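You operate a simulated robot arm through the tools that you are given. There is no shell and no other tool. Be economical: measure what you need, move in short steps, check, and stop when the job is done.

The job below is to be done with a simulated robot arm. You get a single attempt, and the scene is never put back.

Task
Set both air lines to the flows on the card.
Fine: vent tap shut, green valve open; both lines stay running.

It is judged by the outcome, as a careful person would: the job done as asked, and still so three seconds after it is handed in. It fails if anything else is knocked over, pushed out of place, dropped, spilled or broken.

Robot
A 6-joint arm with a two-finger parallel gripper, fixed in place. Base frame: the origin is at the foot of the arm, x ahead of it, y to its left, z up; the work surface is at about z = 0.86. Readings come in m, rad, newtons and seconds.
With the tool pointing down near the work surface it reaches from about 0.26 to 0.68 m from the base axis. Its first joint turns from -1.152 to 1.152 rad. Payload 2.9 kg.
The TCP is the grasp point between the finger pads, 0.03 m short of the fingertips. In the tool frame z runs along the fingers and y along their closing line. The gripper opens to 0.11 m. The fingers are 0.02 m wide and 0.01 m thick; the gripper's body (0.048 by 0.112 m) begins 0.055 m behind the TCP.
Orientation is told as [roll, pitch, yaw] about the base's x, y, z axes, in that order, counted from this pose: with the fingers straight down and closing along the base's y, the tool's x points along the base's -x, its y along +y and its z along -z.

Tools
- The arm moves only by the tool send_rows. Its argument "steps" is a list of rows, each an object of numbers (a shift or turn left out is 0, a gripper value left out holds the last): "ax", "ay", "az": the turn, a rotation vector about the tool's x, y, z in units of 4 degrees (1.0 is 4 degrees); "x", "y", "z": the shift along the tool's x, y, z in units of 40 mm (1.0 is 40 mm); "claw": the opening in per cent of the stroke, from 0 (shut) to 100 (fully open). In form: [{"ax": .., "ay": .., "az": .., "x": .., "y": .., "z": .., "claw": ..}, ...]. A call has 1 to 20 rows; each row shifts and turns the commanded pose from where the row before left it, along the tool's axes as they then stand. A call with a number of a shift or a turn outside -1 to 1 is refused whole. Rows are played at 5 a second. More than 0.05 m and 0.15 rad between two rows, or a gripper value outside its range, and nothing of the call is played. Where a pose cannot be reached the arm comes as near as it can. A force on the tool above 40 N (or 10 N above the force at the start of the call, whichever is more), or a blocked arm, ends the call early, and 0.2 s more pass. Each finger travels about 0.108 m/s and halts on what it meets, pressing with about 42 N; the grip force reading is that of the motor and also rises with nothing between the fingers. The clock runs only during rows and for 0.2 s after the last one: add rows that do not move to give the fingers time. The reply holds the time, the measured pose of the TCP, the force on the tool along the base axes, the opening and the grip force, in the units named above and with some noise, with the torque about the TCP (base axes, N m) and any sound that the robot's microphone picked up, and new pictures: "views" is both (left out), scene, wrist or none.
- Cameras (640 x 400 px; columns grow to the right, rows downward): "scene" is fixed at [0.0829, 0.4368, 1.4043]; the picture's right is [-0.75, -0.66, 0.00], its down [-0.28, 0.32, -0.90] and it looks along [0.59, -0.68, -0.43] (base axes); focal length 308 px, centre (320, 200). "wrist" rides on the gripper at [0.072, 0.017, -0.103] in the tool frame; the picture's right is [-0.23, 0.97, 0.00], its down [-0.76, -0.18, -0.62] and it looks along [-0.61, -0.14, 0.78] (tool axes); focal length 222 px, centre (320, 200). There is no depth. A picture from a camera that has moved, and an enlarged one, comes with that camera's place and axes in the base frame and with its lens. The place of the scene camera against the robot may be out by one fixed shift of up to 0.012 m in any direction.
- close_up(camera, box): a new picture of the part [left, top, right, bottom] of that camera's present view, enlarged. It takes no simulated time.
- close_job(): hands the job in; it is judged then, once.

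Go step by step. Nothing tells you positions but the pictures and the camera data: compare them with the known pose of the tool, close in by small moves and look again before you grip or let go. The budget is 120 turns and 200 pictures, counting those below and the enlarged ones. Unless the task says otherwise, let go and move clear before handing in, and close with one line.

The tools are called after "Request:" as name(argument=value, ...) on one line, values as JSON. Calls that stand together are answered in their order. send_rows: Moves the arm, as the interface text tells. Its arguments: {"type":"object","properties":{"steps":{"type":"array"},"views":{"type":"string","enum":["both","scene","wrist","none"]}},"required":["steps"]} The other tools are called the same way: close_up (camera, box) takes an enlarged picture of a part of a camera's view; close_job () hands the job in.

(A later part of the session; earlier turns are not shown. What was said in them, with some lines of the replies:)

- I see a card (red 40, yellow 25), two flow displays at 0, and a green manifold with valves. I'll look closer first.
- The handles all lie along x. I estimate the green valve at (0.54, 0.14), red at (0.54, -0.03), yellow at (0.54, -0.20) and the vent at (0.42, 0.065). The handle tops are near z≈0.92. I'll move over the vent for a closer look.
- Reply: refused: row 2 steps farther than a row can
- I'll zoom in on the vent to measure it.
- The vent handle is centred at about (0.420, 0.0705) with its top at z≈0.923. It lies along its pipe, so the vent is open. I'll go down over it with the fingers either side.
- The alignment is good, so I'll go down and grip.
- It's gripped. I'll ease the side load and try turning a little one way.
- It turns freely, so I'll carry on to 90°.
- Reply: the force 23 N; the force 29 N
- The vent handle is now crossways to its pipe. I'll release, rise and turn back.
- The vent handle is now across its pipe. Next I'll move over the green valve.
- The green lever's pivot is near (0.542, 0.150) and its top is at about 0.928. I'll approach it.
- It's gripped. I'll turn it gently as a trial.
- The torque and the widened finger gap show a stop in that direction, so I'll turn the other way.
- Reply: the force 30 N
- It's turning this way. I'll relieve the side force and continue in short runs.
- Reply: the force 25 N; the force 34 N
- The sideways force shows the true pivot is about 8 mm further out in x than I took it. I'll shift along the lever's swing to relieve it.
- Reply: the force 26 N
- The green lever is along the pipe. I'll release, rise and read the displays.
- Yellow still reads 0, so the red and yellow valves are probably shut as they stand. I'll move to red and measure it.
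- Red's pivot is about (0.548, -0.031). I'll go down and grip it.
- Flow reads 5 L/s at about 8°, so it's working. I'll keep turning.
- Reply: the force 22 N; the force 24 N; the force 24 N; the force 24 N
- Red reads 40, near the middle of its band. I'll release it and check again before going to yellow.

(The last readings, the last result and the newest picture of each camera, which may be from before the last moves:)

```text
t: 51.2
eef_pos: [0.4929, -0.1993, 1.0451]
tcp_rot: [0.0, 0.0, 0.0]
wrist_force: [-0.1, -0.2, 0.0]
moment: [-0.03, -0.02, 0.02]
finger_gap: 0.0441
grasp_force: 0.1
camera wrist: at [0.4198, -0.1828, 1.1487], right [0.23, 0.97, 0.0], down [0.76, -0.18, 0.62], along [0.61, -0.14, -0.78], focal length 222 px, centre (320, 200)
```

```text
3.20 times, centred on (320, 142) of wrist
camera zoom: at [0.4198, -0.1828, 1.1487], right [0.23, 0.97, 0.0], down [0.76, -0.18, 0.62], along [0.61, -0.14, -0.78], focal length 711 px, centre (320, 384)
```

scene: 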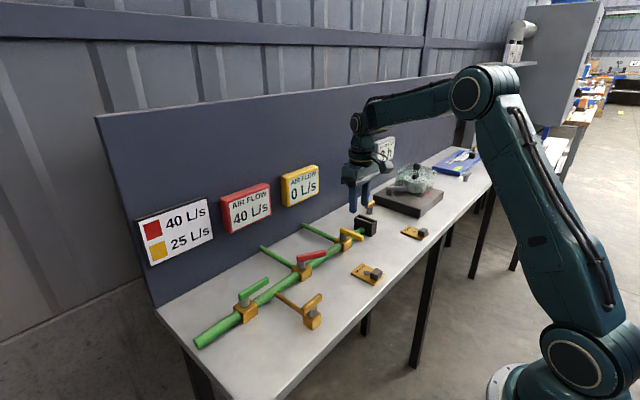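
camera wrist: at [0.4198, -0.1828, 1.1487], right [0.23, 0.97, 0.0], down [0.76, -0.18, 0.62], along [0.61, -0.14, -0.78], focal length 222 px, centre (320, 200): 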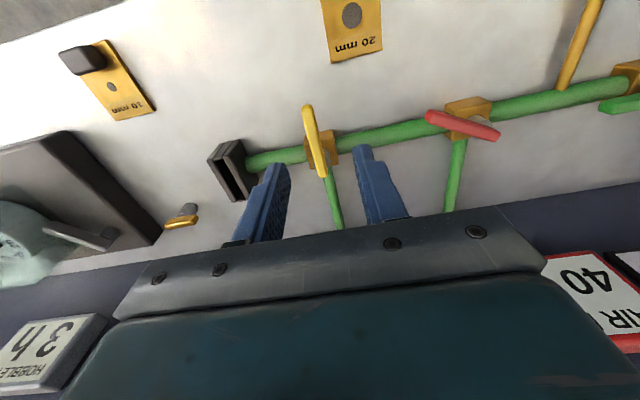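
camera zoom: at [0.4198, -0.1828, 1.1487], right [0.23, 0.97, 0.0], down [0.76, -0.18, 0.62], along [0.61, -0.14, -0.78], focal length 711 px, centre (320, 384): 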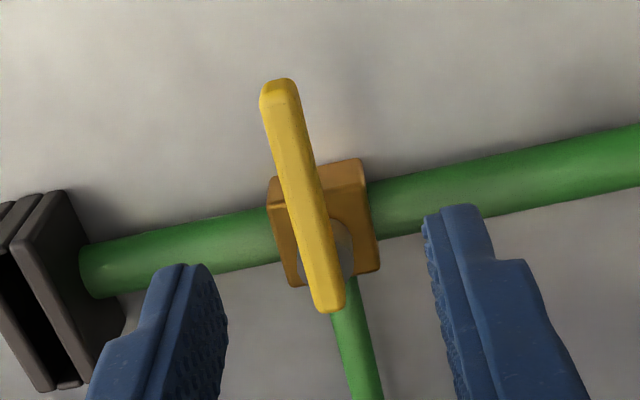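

Red holds 40 and yellow reads 0. Yellow's pivot is at about (0.549, -0.210), so I'll go there.

Request:
send_rows(steps=[{"x": -0.7, "y": -0.27}, {"x": -0.7}, {"z": 1}, {"z": 0.9}, {}], views="none")

Request:
close_up(camera="wrist", box=[220, 80, 420, 205])

```text
t: 52.4
eef_pos: [0.5486, -0.2103, 0.9671]
tcp_rot: [0.001, 0.0, -0.001]
wrist_force: [0.6, 0.1, 0.7]
moment: [0.0, 0.01, -0.02]
finger_gap: 0.0438
grasp_force: 0.0
```

```text
3.20 times, centred on (320, 142) of wrist
camera zoom: at [0.476, -0.1948, 1.0709], right [0.23, 0.97, 0.0], down [0.76, -0.18, 0.62], along [0.61, -0.14, -0.78], focal length 711 px, centre (320, 384)
```

zoom: 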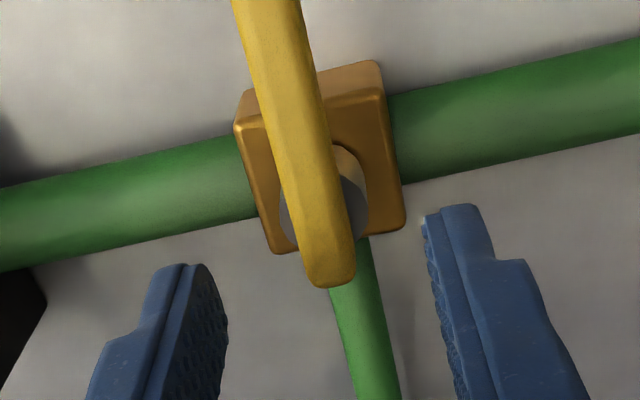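

The view matches the one I had at red. I'll grip and turn the same way, about 32°.

Request:
send_rows(steps=[{"z": 0.56}, {}, {"claw": 0}, {}, {"az": -1}, {"az": -1}, {"az": -1}, {"az": -1}, {}], views="scene")

Request:
close_up(camera="scene", box=[210, 150, 370, 250])

```text
t: 54.4
eef_pos: [0.5503, -0.2095, 0.946]
tcp_rot: [0.001, -0.002, 0.282]
wrist_force: [11.5, 0.2, -7.6]
moment: [-0.13, 0.17, 0.0]
finger_gap: 0.0118
grasp_force: 45.7
```

scene: 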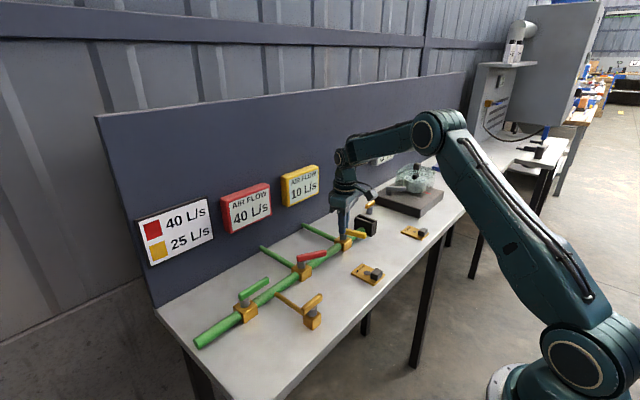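

```text
4.00 times, centred on (290, 200) of scene
camera zoom: at [0.0833, 0.4368, 1.4043], right [-0.75, -0.66, 0.0], down [-0.28, 0.32, -0.9], along [0.59, -0.68, -0.43], focal length 1233 px, centre (440, 200)
```

zoom: 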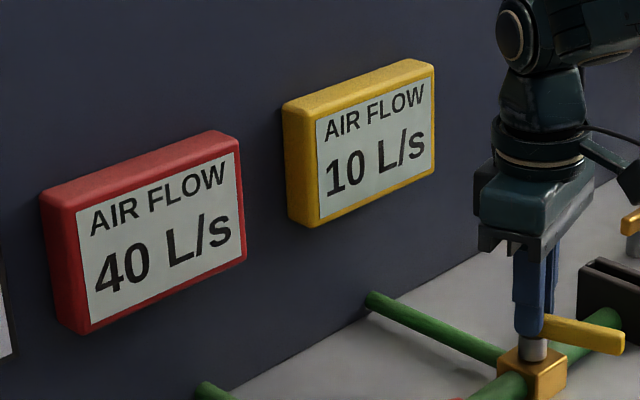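

Request:
send_rows(steps=[{"az": -1}, {"az": -1}, {"az": -1}, {"az": -1}, {"az": -0.5}, {}], views="none")

Request:
close_up(camera="scene", box=[210, 150, 370, 250])

```text
t: 55.8
eef_pos: [0.5497, -0.21, 0.9458]
tcp_rot: [0.001, 0.0, 0.597]
wrist_force: [14.7, -1.1, -15.9]
moment: [0.07, -0.55, 0.0]
finger_gap: 0.0116
grasp_force: 45.2
```

```text
4.00 times, centred on (290, 200) of scene
camera zoom: at [0.0835, 0.4367, 1.4043], right [-0.75, -0.66, 0.0], down [-0.28, 0.32, -0.9], along [0.59, -0.68, -0.43], focal length 1233 px, centre (440, 200)
```

zoom: 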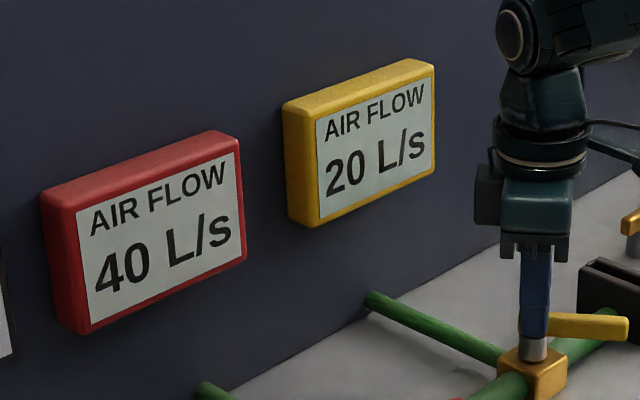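

Request:
send_rows(steps=[{"az": -0.7}, {}], views="none")

Request:
close_up(camera="scene", box=[210, 150, 370, 250])

Request:
send_rows(steps=[{"az": -0.6}, {}], views="none")

Request:
close_up(camera="scene", box=[210, 150, 370, 250])

```text
t: 56.4
eef_pos: [0.5505, -0.2105, 0.9461]
tcp_rot: [0.001, 0.001, 0.642]
wrist_force: [14.9, -1.3, -16.9]
moment: [0.05, -0.43, -0.02]
finger_gap: 0.0117
grasp_force: 44.8
```

```text
4.00 times, centred on (290, 200) of scene
camera zoom: at [0.0835, 0.4367, 1.4043], right [-0.75, -0.66, 0.0], down [-0.28, 0.32, -0.9], along [0.59, -0.68, -0.43], focal length 1233 px, centre (440, 200)
```

zoom: 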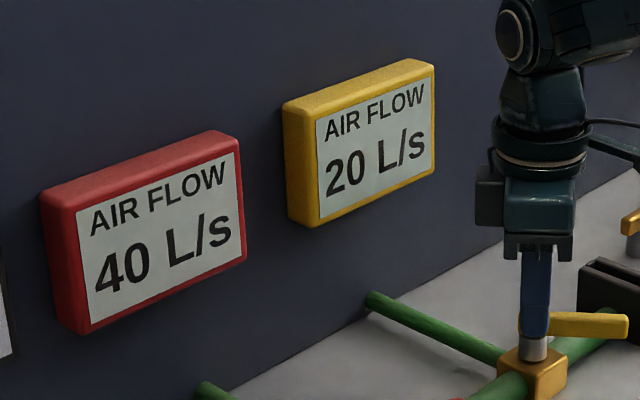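

```text
t: 57.0
eef_pos: [0.5497, -0.2094, 0.9468]
tcp_rot: [0.0, -0.001, 0.686]
wrist_force: [16.9, -2.5, -19.0]
moment: [-0.16, -0.18, 0.0]
finger_gap: 0.0117
grasp_force: 45.1
```

```text
4.00 times, centred on (290, 200) of scene
camera zoom: at [0.0836, 0.4367, 1.4043], right [-0.75, -0.66, 0.0], down [-0.28, 0.32, -0.9], along [0.59, -0.68, -0.43], focal length 1233 px, centre (440, 200)
```

zoom: 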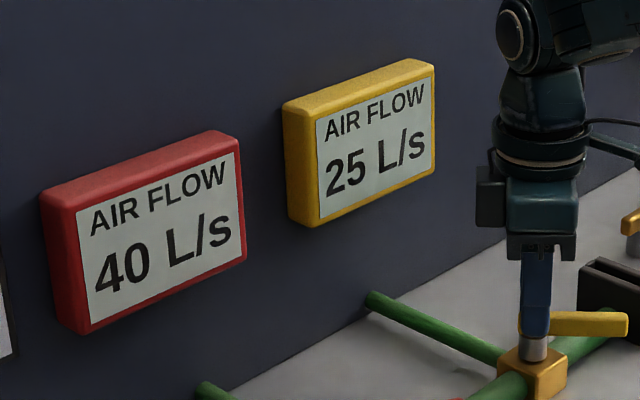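

Request:
send_rows(steps=[{"az": -0.6}, {}], views="none")

Request:
close_up(camera="scene", box=[210, 150, 370, 250])

Request:
send_rows(steps=[{"claw": 40}, {}, {"z": -1}, {"z": -1}, {"z": -0.5}, {"x": 0.5}, {}])

Request:
close_up(camera="scene", box=[180, 150, 400, 330])

```text
t: 57.6
eef_pos: [0.5498, -0.2103, 0.9471]
tcp_rot: [-0.001, 0.001, 0.726]
wrist_force: [17.6, -2.6, -21.1]
moment: [-0.22, -0.21, 0.0]
finger_gap: 0.0119
grasp_force: 45.0
```

```text
4.00 times, centred on (290, 200) of scene
camera zoom: at [0.0837, 0.4366, 1.4043], right [-0.75, -0.66, 0.0], down [-0.28, 0.32, -0.9], along [0.59, -0.68, -0.43], focal length 1233 px, centre (440, 200)
```

zoom: 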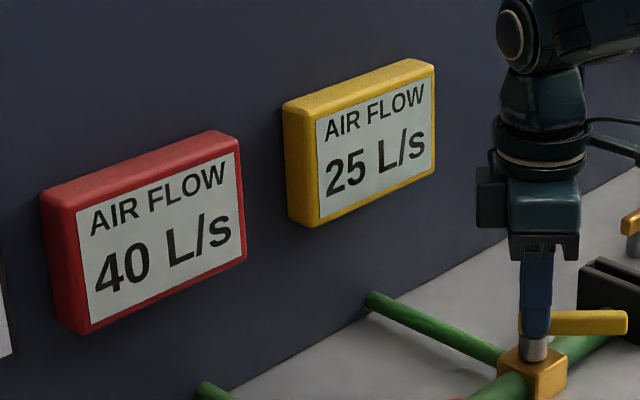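

```text
t: 59.2
eef_pos: [0.534, -0.2233, 1.0477]
tcp_rot: [-0.001, -0.001, 0.725]
wrist_force: [0.7, 0.3, 1.1]
moment: [-0.03, -0.03, -0.01]
finger_gap: 0.0439
grasp_force: 0.0
camera wrist: at [0.4684, -0.26, 1.1505], right [-0.48, 0.88, 0.0], down [0.69, 0.37, 0.62], along [0.55, 0.3, -0.78], focal length 222 px, centre (320, 200)
```

scene: 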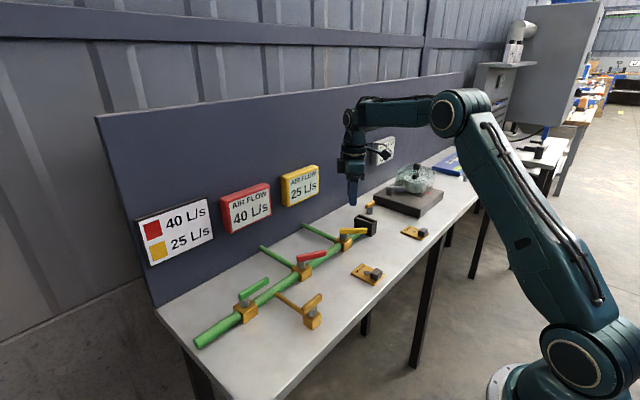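
wrist: 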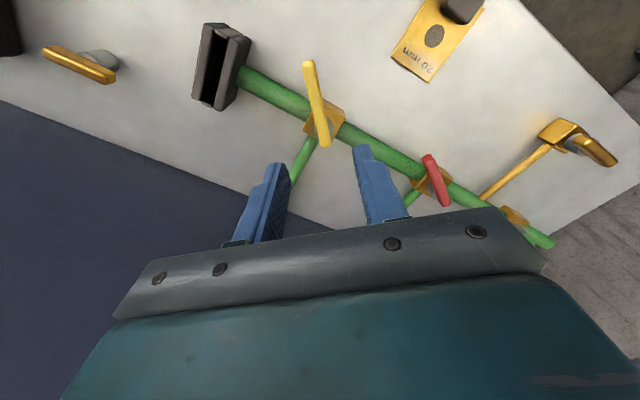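

```text
2.22 times, centred on (290, 240) of scene
camera zoom: at [0.0829, 0.4368, 1.4043], right [-0.75, -0.66, 0.0], down [-0.28, 0.32, -0.9], along [0.59, -0.68, -0.43], focal length 685 px, centre (387, 111)
```

zoom: 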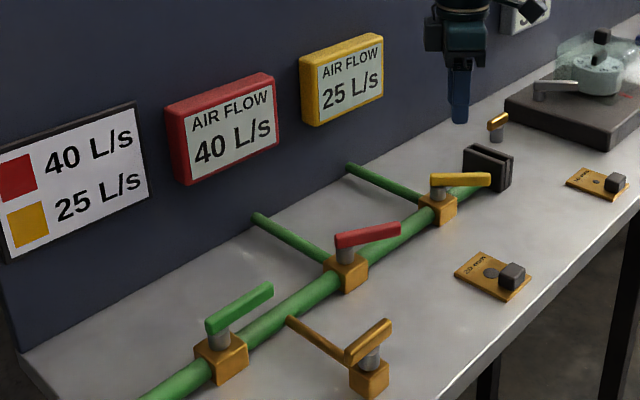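

Both displays match the card. As a last check, I want to confirm the vent is against its shut stop, so I'll go back over it.

Request:
send_rows(steps=[{"az": -1}, {"az": -1}, {"az": -1}, {"az": -1}, {"az": -1}, {"az": -1}, {"az": -1}, {"az": -1}, {"az": -1}, {"az": -1}, {"az": -1}, {"az": -1}, {"az": -0.1}], views="none")

Request:
send_rows(steps=[{"y": 1}, {"y": 1}, {"y": 0.84}, {"x": -1}, {"x": -1}, {"x": -1}, {"x": -1}, {"x": -1}, {"x": -1}, {"x": -1}, {"x": -0.33}, {}])

```text
t: 62.0
eef_pos: [0.5338, -0.2233, 1.0467]
tcp_rot: [0.001, 0.0, 1.572]
wrist_force: [-0.8, 0.4, -0.8]
moment: [-0.02, -0.01, -0.01]
finger_gap: 0.044
grasp_force: 0.0
```

```text
t: 64.6
eef_pos: [0.4205, 0.0705, 1.048]
tcp_rot: [0.0, 0.002, 1.57]
wrist_force: [-0.1, -0.1, 0.8]
moment: [0.01, -0.02, -0.02]
finger_gap: 0.0439
grasp_force: 0.1
camera wrist: at [0.4023, -0.0031, 1.1501], right [-0.97, 0.23, 0.0], down [0.18, 0.76, 0.62], along [0.14, 0.61, -0.78], focal length 222 px, centre (320, 200)
```

scene: 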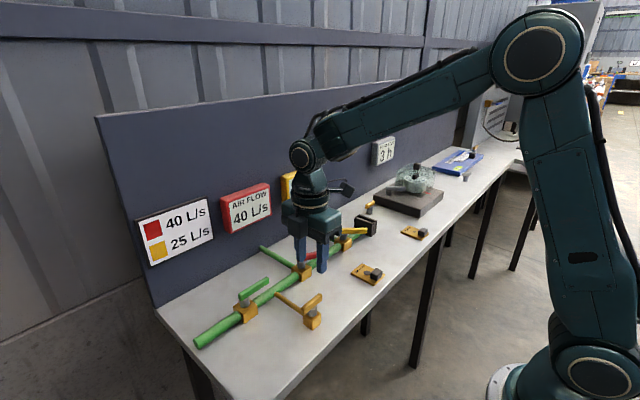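
wrist: 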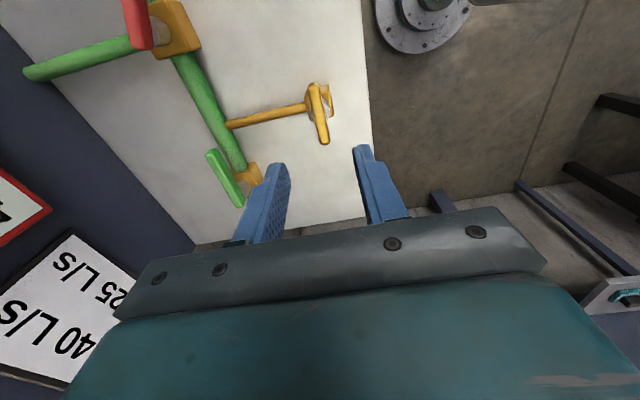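

Request:
send_rows(steps=[{"z": 1}, {"z": 1}, {"z": 0.66}, {}, {"claw": 0}, {}, {}, {"az": 0.8}, {"az": 0.8}, {}], views="wrist")

Request:
close_up(camera="scene", box=[180, 150, 400, 330])

```text
t: 66.8
eef_pos: [0.4207, 0.0711, 0.9408]
tcp_rot: [0.001, -0.002, 1.462]
wrist_force: [7.6, 4.4, -6.8]
moment: [0.28, -0.15, 1.15]
finger_gap: 0.0135
grasp_force: 44.3
camera wrist: at [0.3948, -0.0003, 1.0434], right [-0.94, 0.33, 0.0], down [0.26, 0.74, 0.62], along [0.21, 0.59, -0.78], focal length 222 px, centre (320, 200)
```

wrist: 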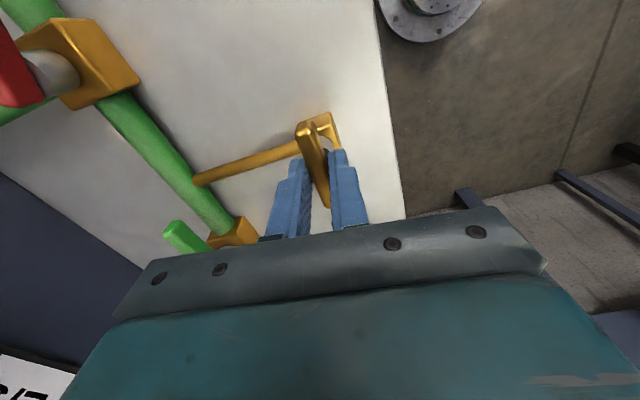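

```text
2.22 times, centred on (290, 240) of scene
camera zoom: at [0.0831, 0.437, 1.4042], right [-0.75, -0.66, 0.0], down [-0.28, 0.32, -0.9], along [0.59, -0.68, -0.43], focal length 685 px, centre (387, 111)
```

zoom: 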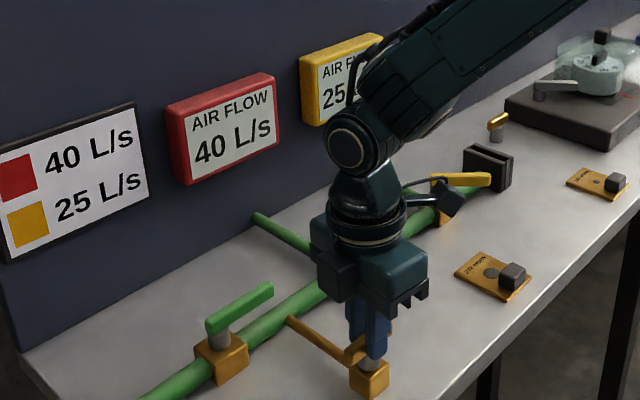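

The torque and finger gap show the vent is against its closed stop. I'll turn back, release and move clear.

Request:
send_rows(steps=[{"az": -0.8}, {"az": -0.8}, {"claw": 40}, {}, {"z": -1}, {"z": -1}, {"z": -1}, {"z": -1}, {"x": 1}, {"x": 1}, {"x": 1}, {"x": 1}, {}])

Request:
close_up(camera="scene", box=[180, 150, 400, 330])

```text
t: 69.6
eef_pos: [0.4204, -0.0898, 1.099]
tcp_rot: [-0.001, 0.0, 1.571]
wrist_force: [-0.3, 0.6, 0.7]
moment: [-0.02, 0.02, 0.0]
finger_gap: 0.0441
grasp_force: 0.0
camera wrist: at [0.4028, -0.1635, 1.2032], right [-0.97, 0.23, 0.0], down [0.18, 0.76, 0.62], along [0.14, 0.61, -0.78], focal length 222 px, centre (320, 200)
```

scene: 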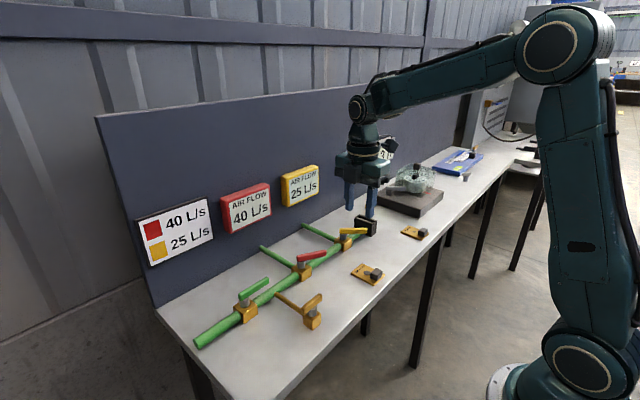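
wrist: 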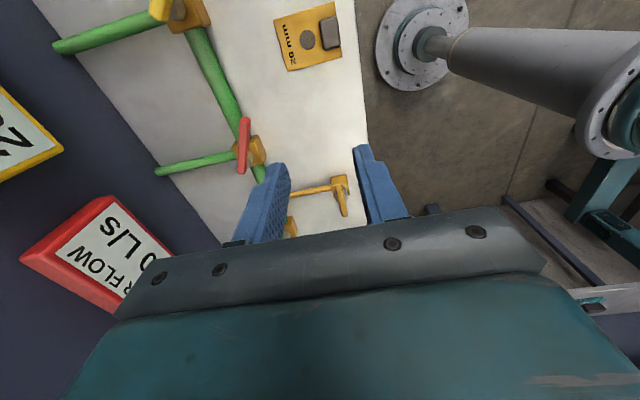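

```text
2.22 times, centred on (290, 240) of scene
camera zoom: at [0.0829, 0.4368, 1.4043], right [-0.75, -0.66, 0.0], down [-0.28, 0.32, -0.9], along [0.59, -0.68, -0.43], focal length 685 px, centre (387, 111)
```

zoom: 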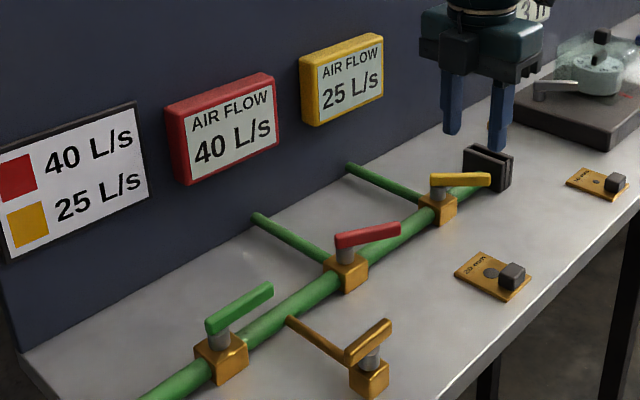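

The displays read red 40 and yellow 25, the vent is shut, the green valve is open and the arm is clear, so I'm handing the job in.

Request:
close_job()

```text
The job is handed in.
```

Both air lines are set to the card: red reads 40 L/s and yellow reads 25 L/s, with the vent tap shut, the green valve open and the arm clear.
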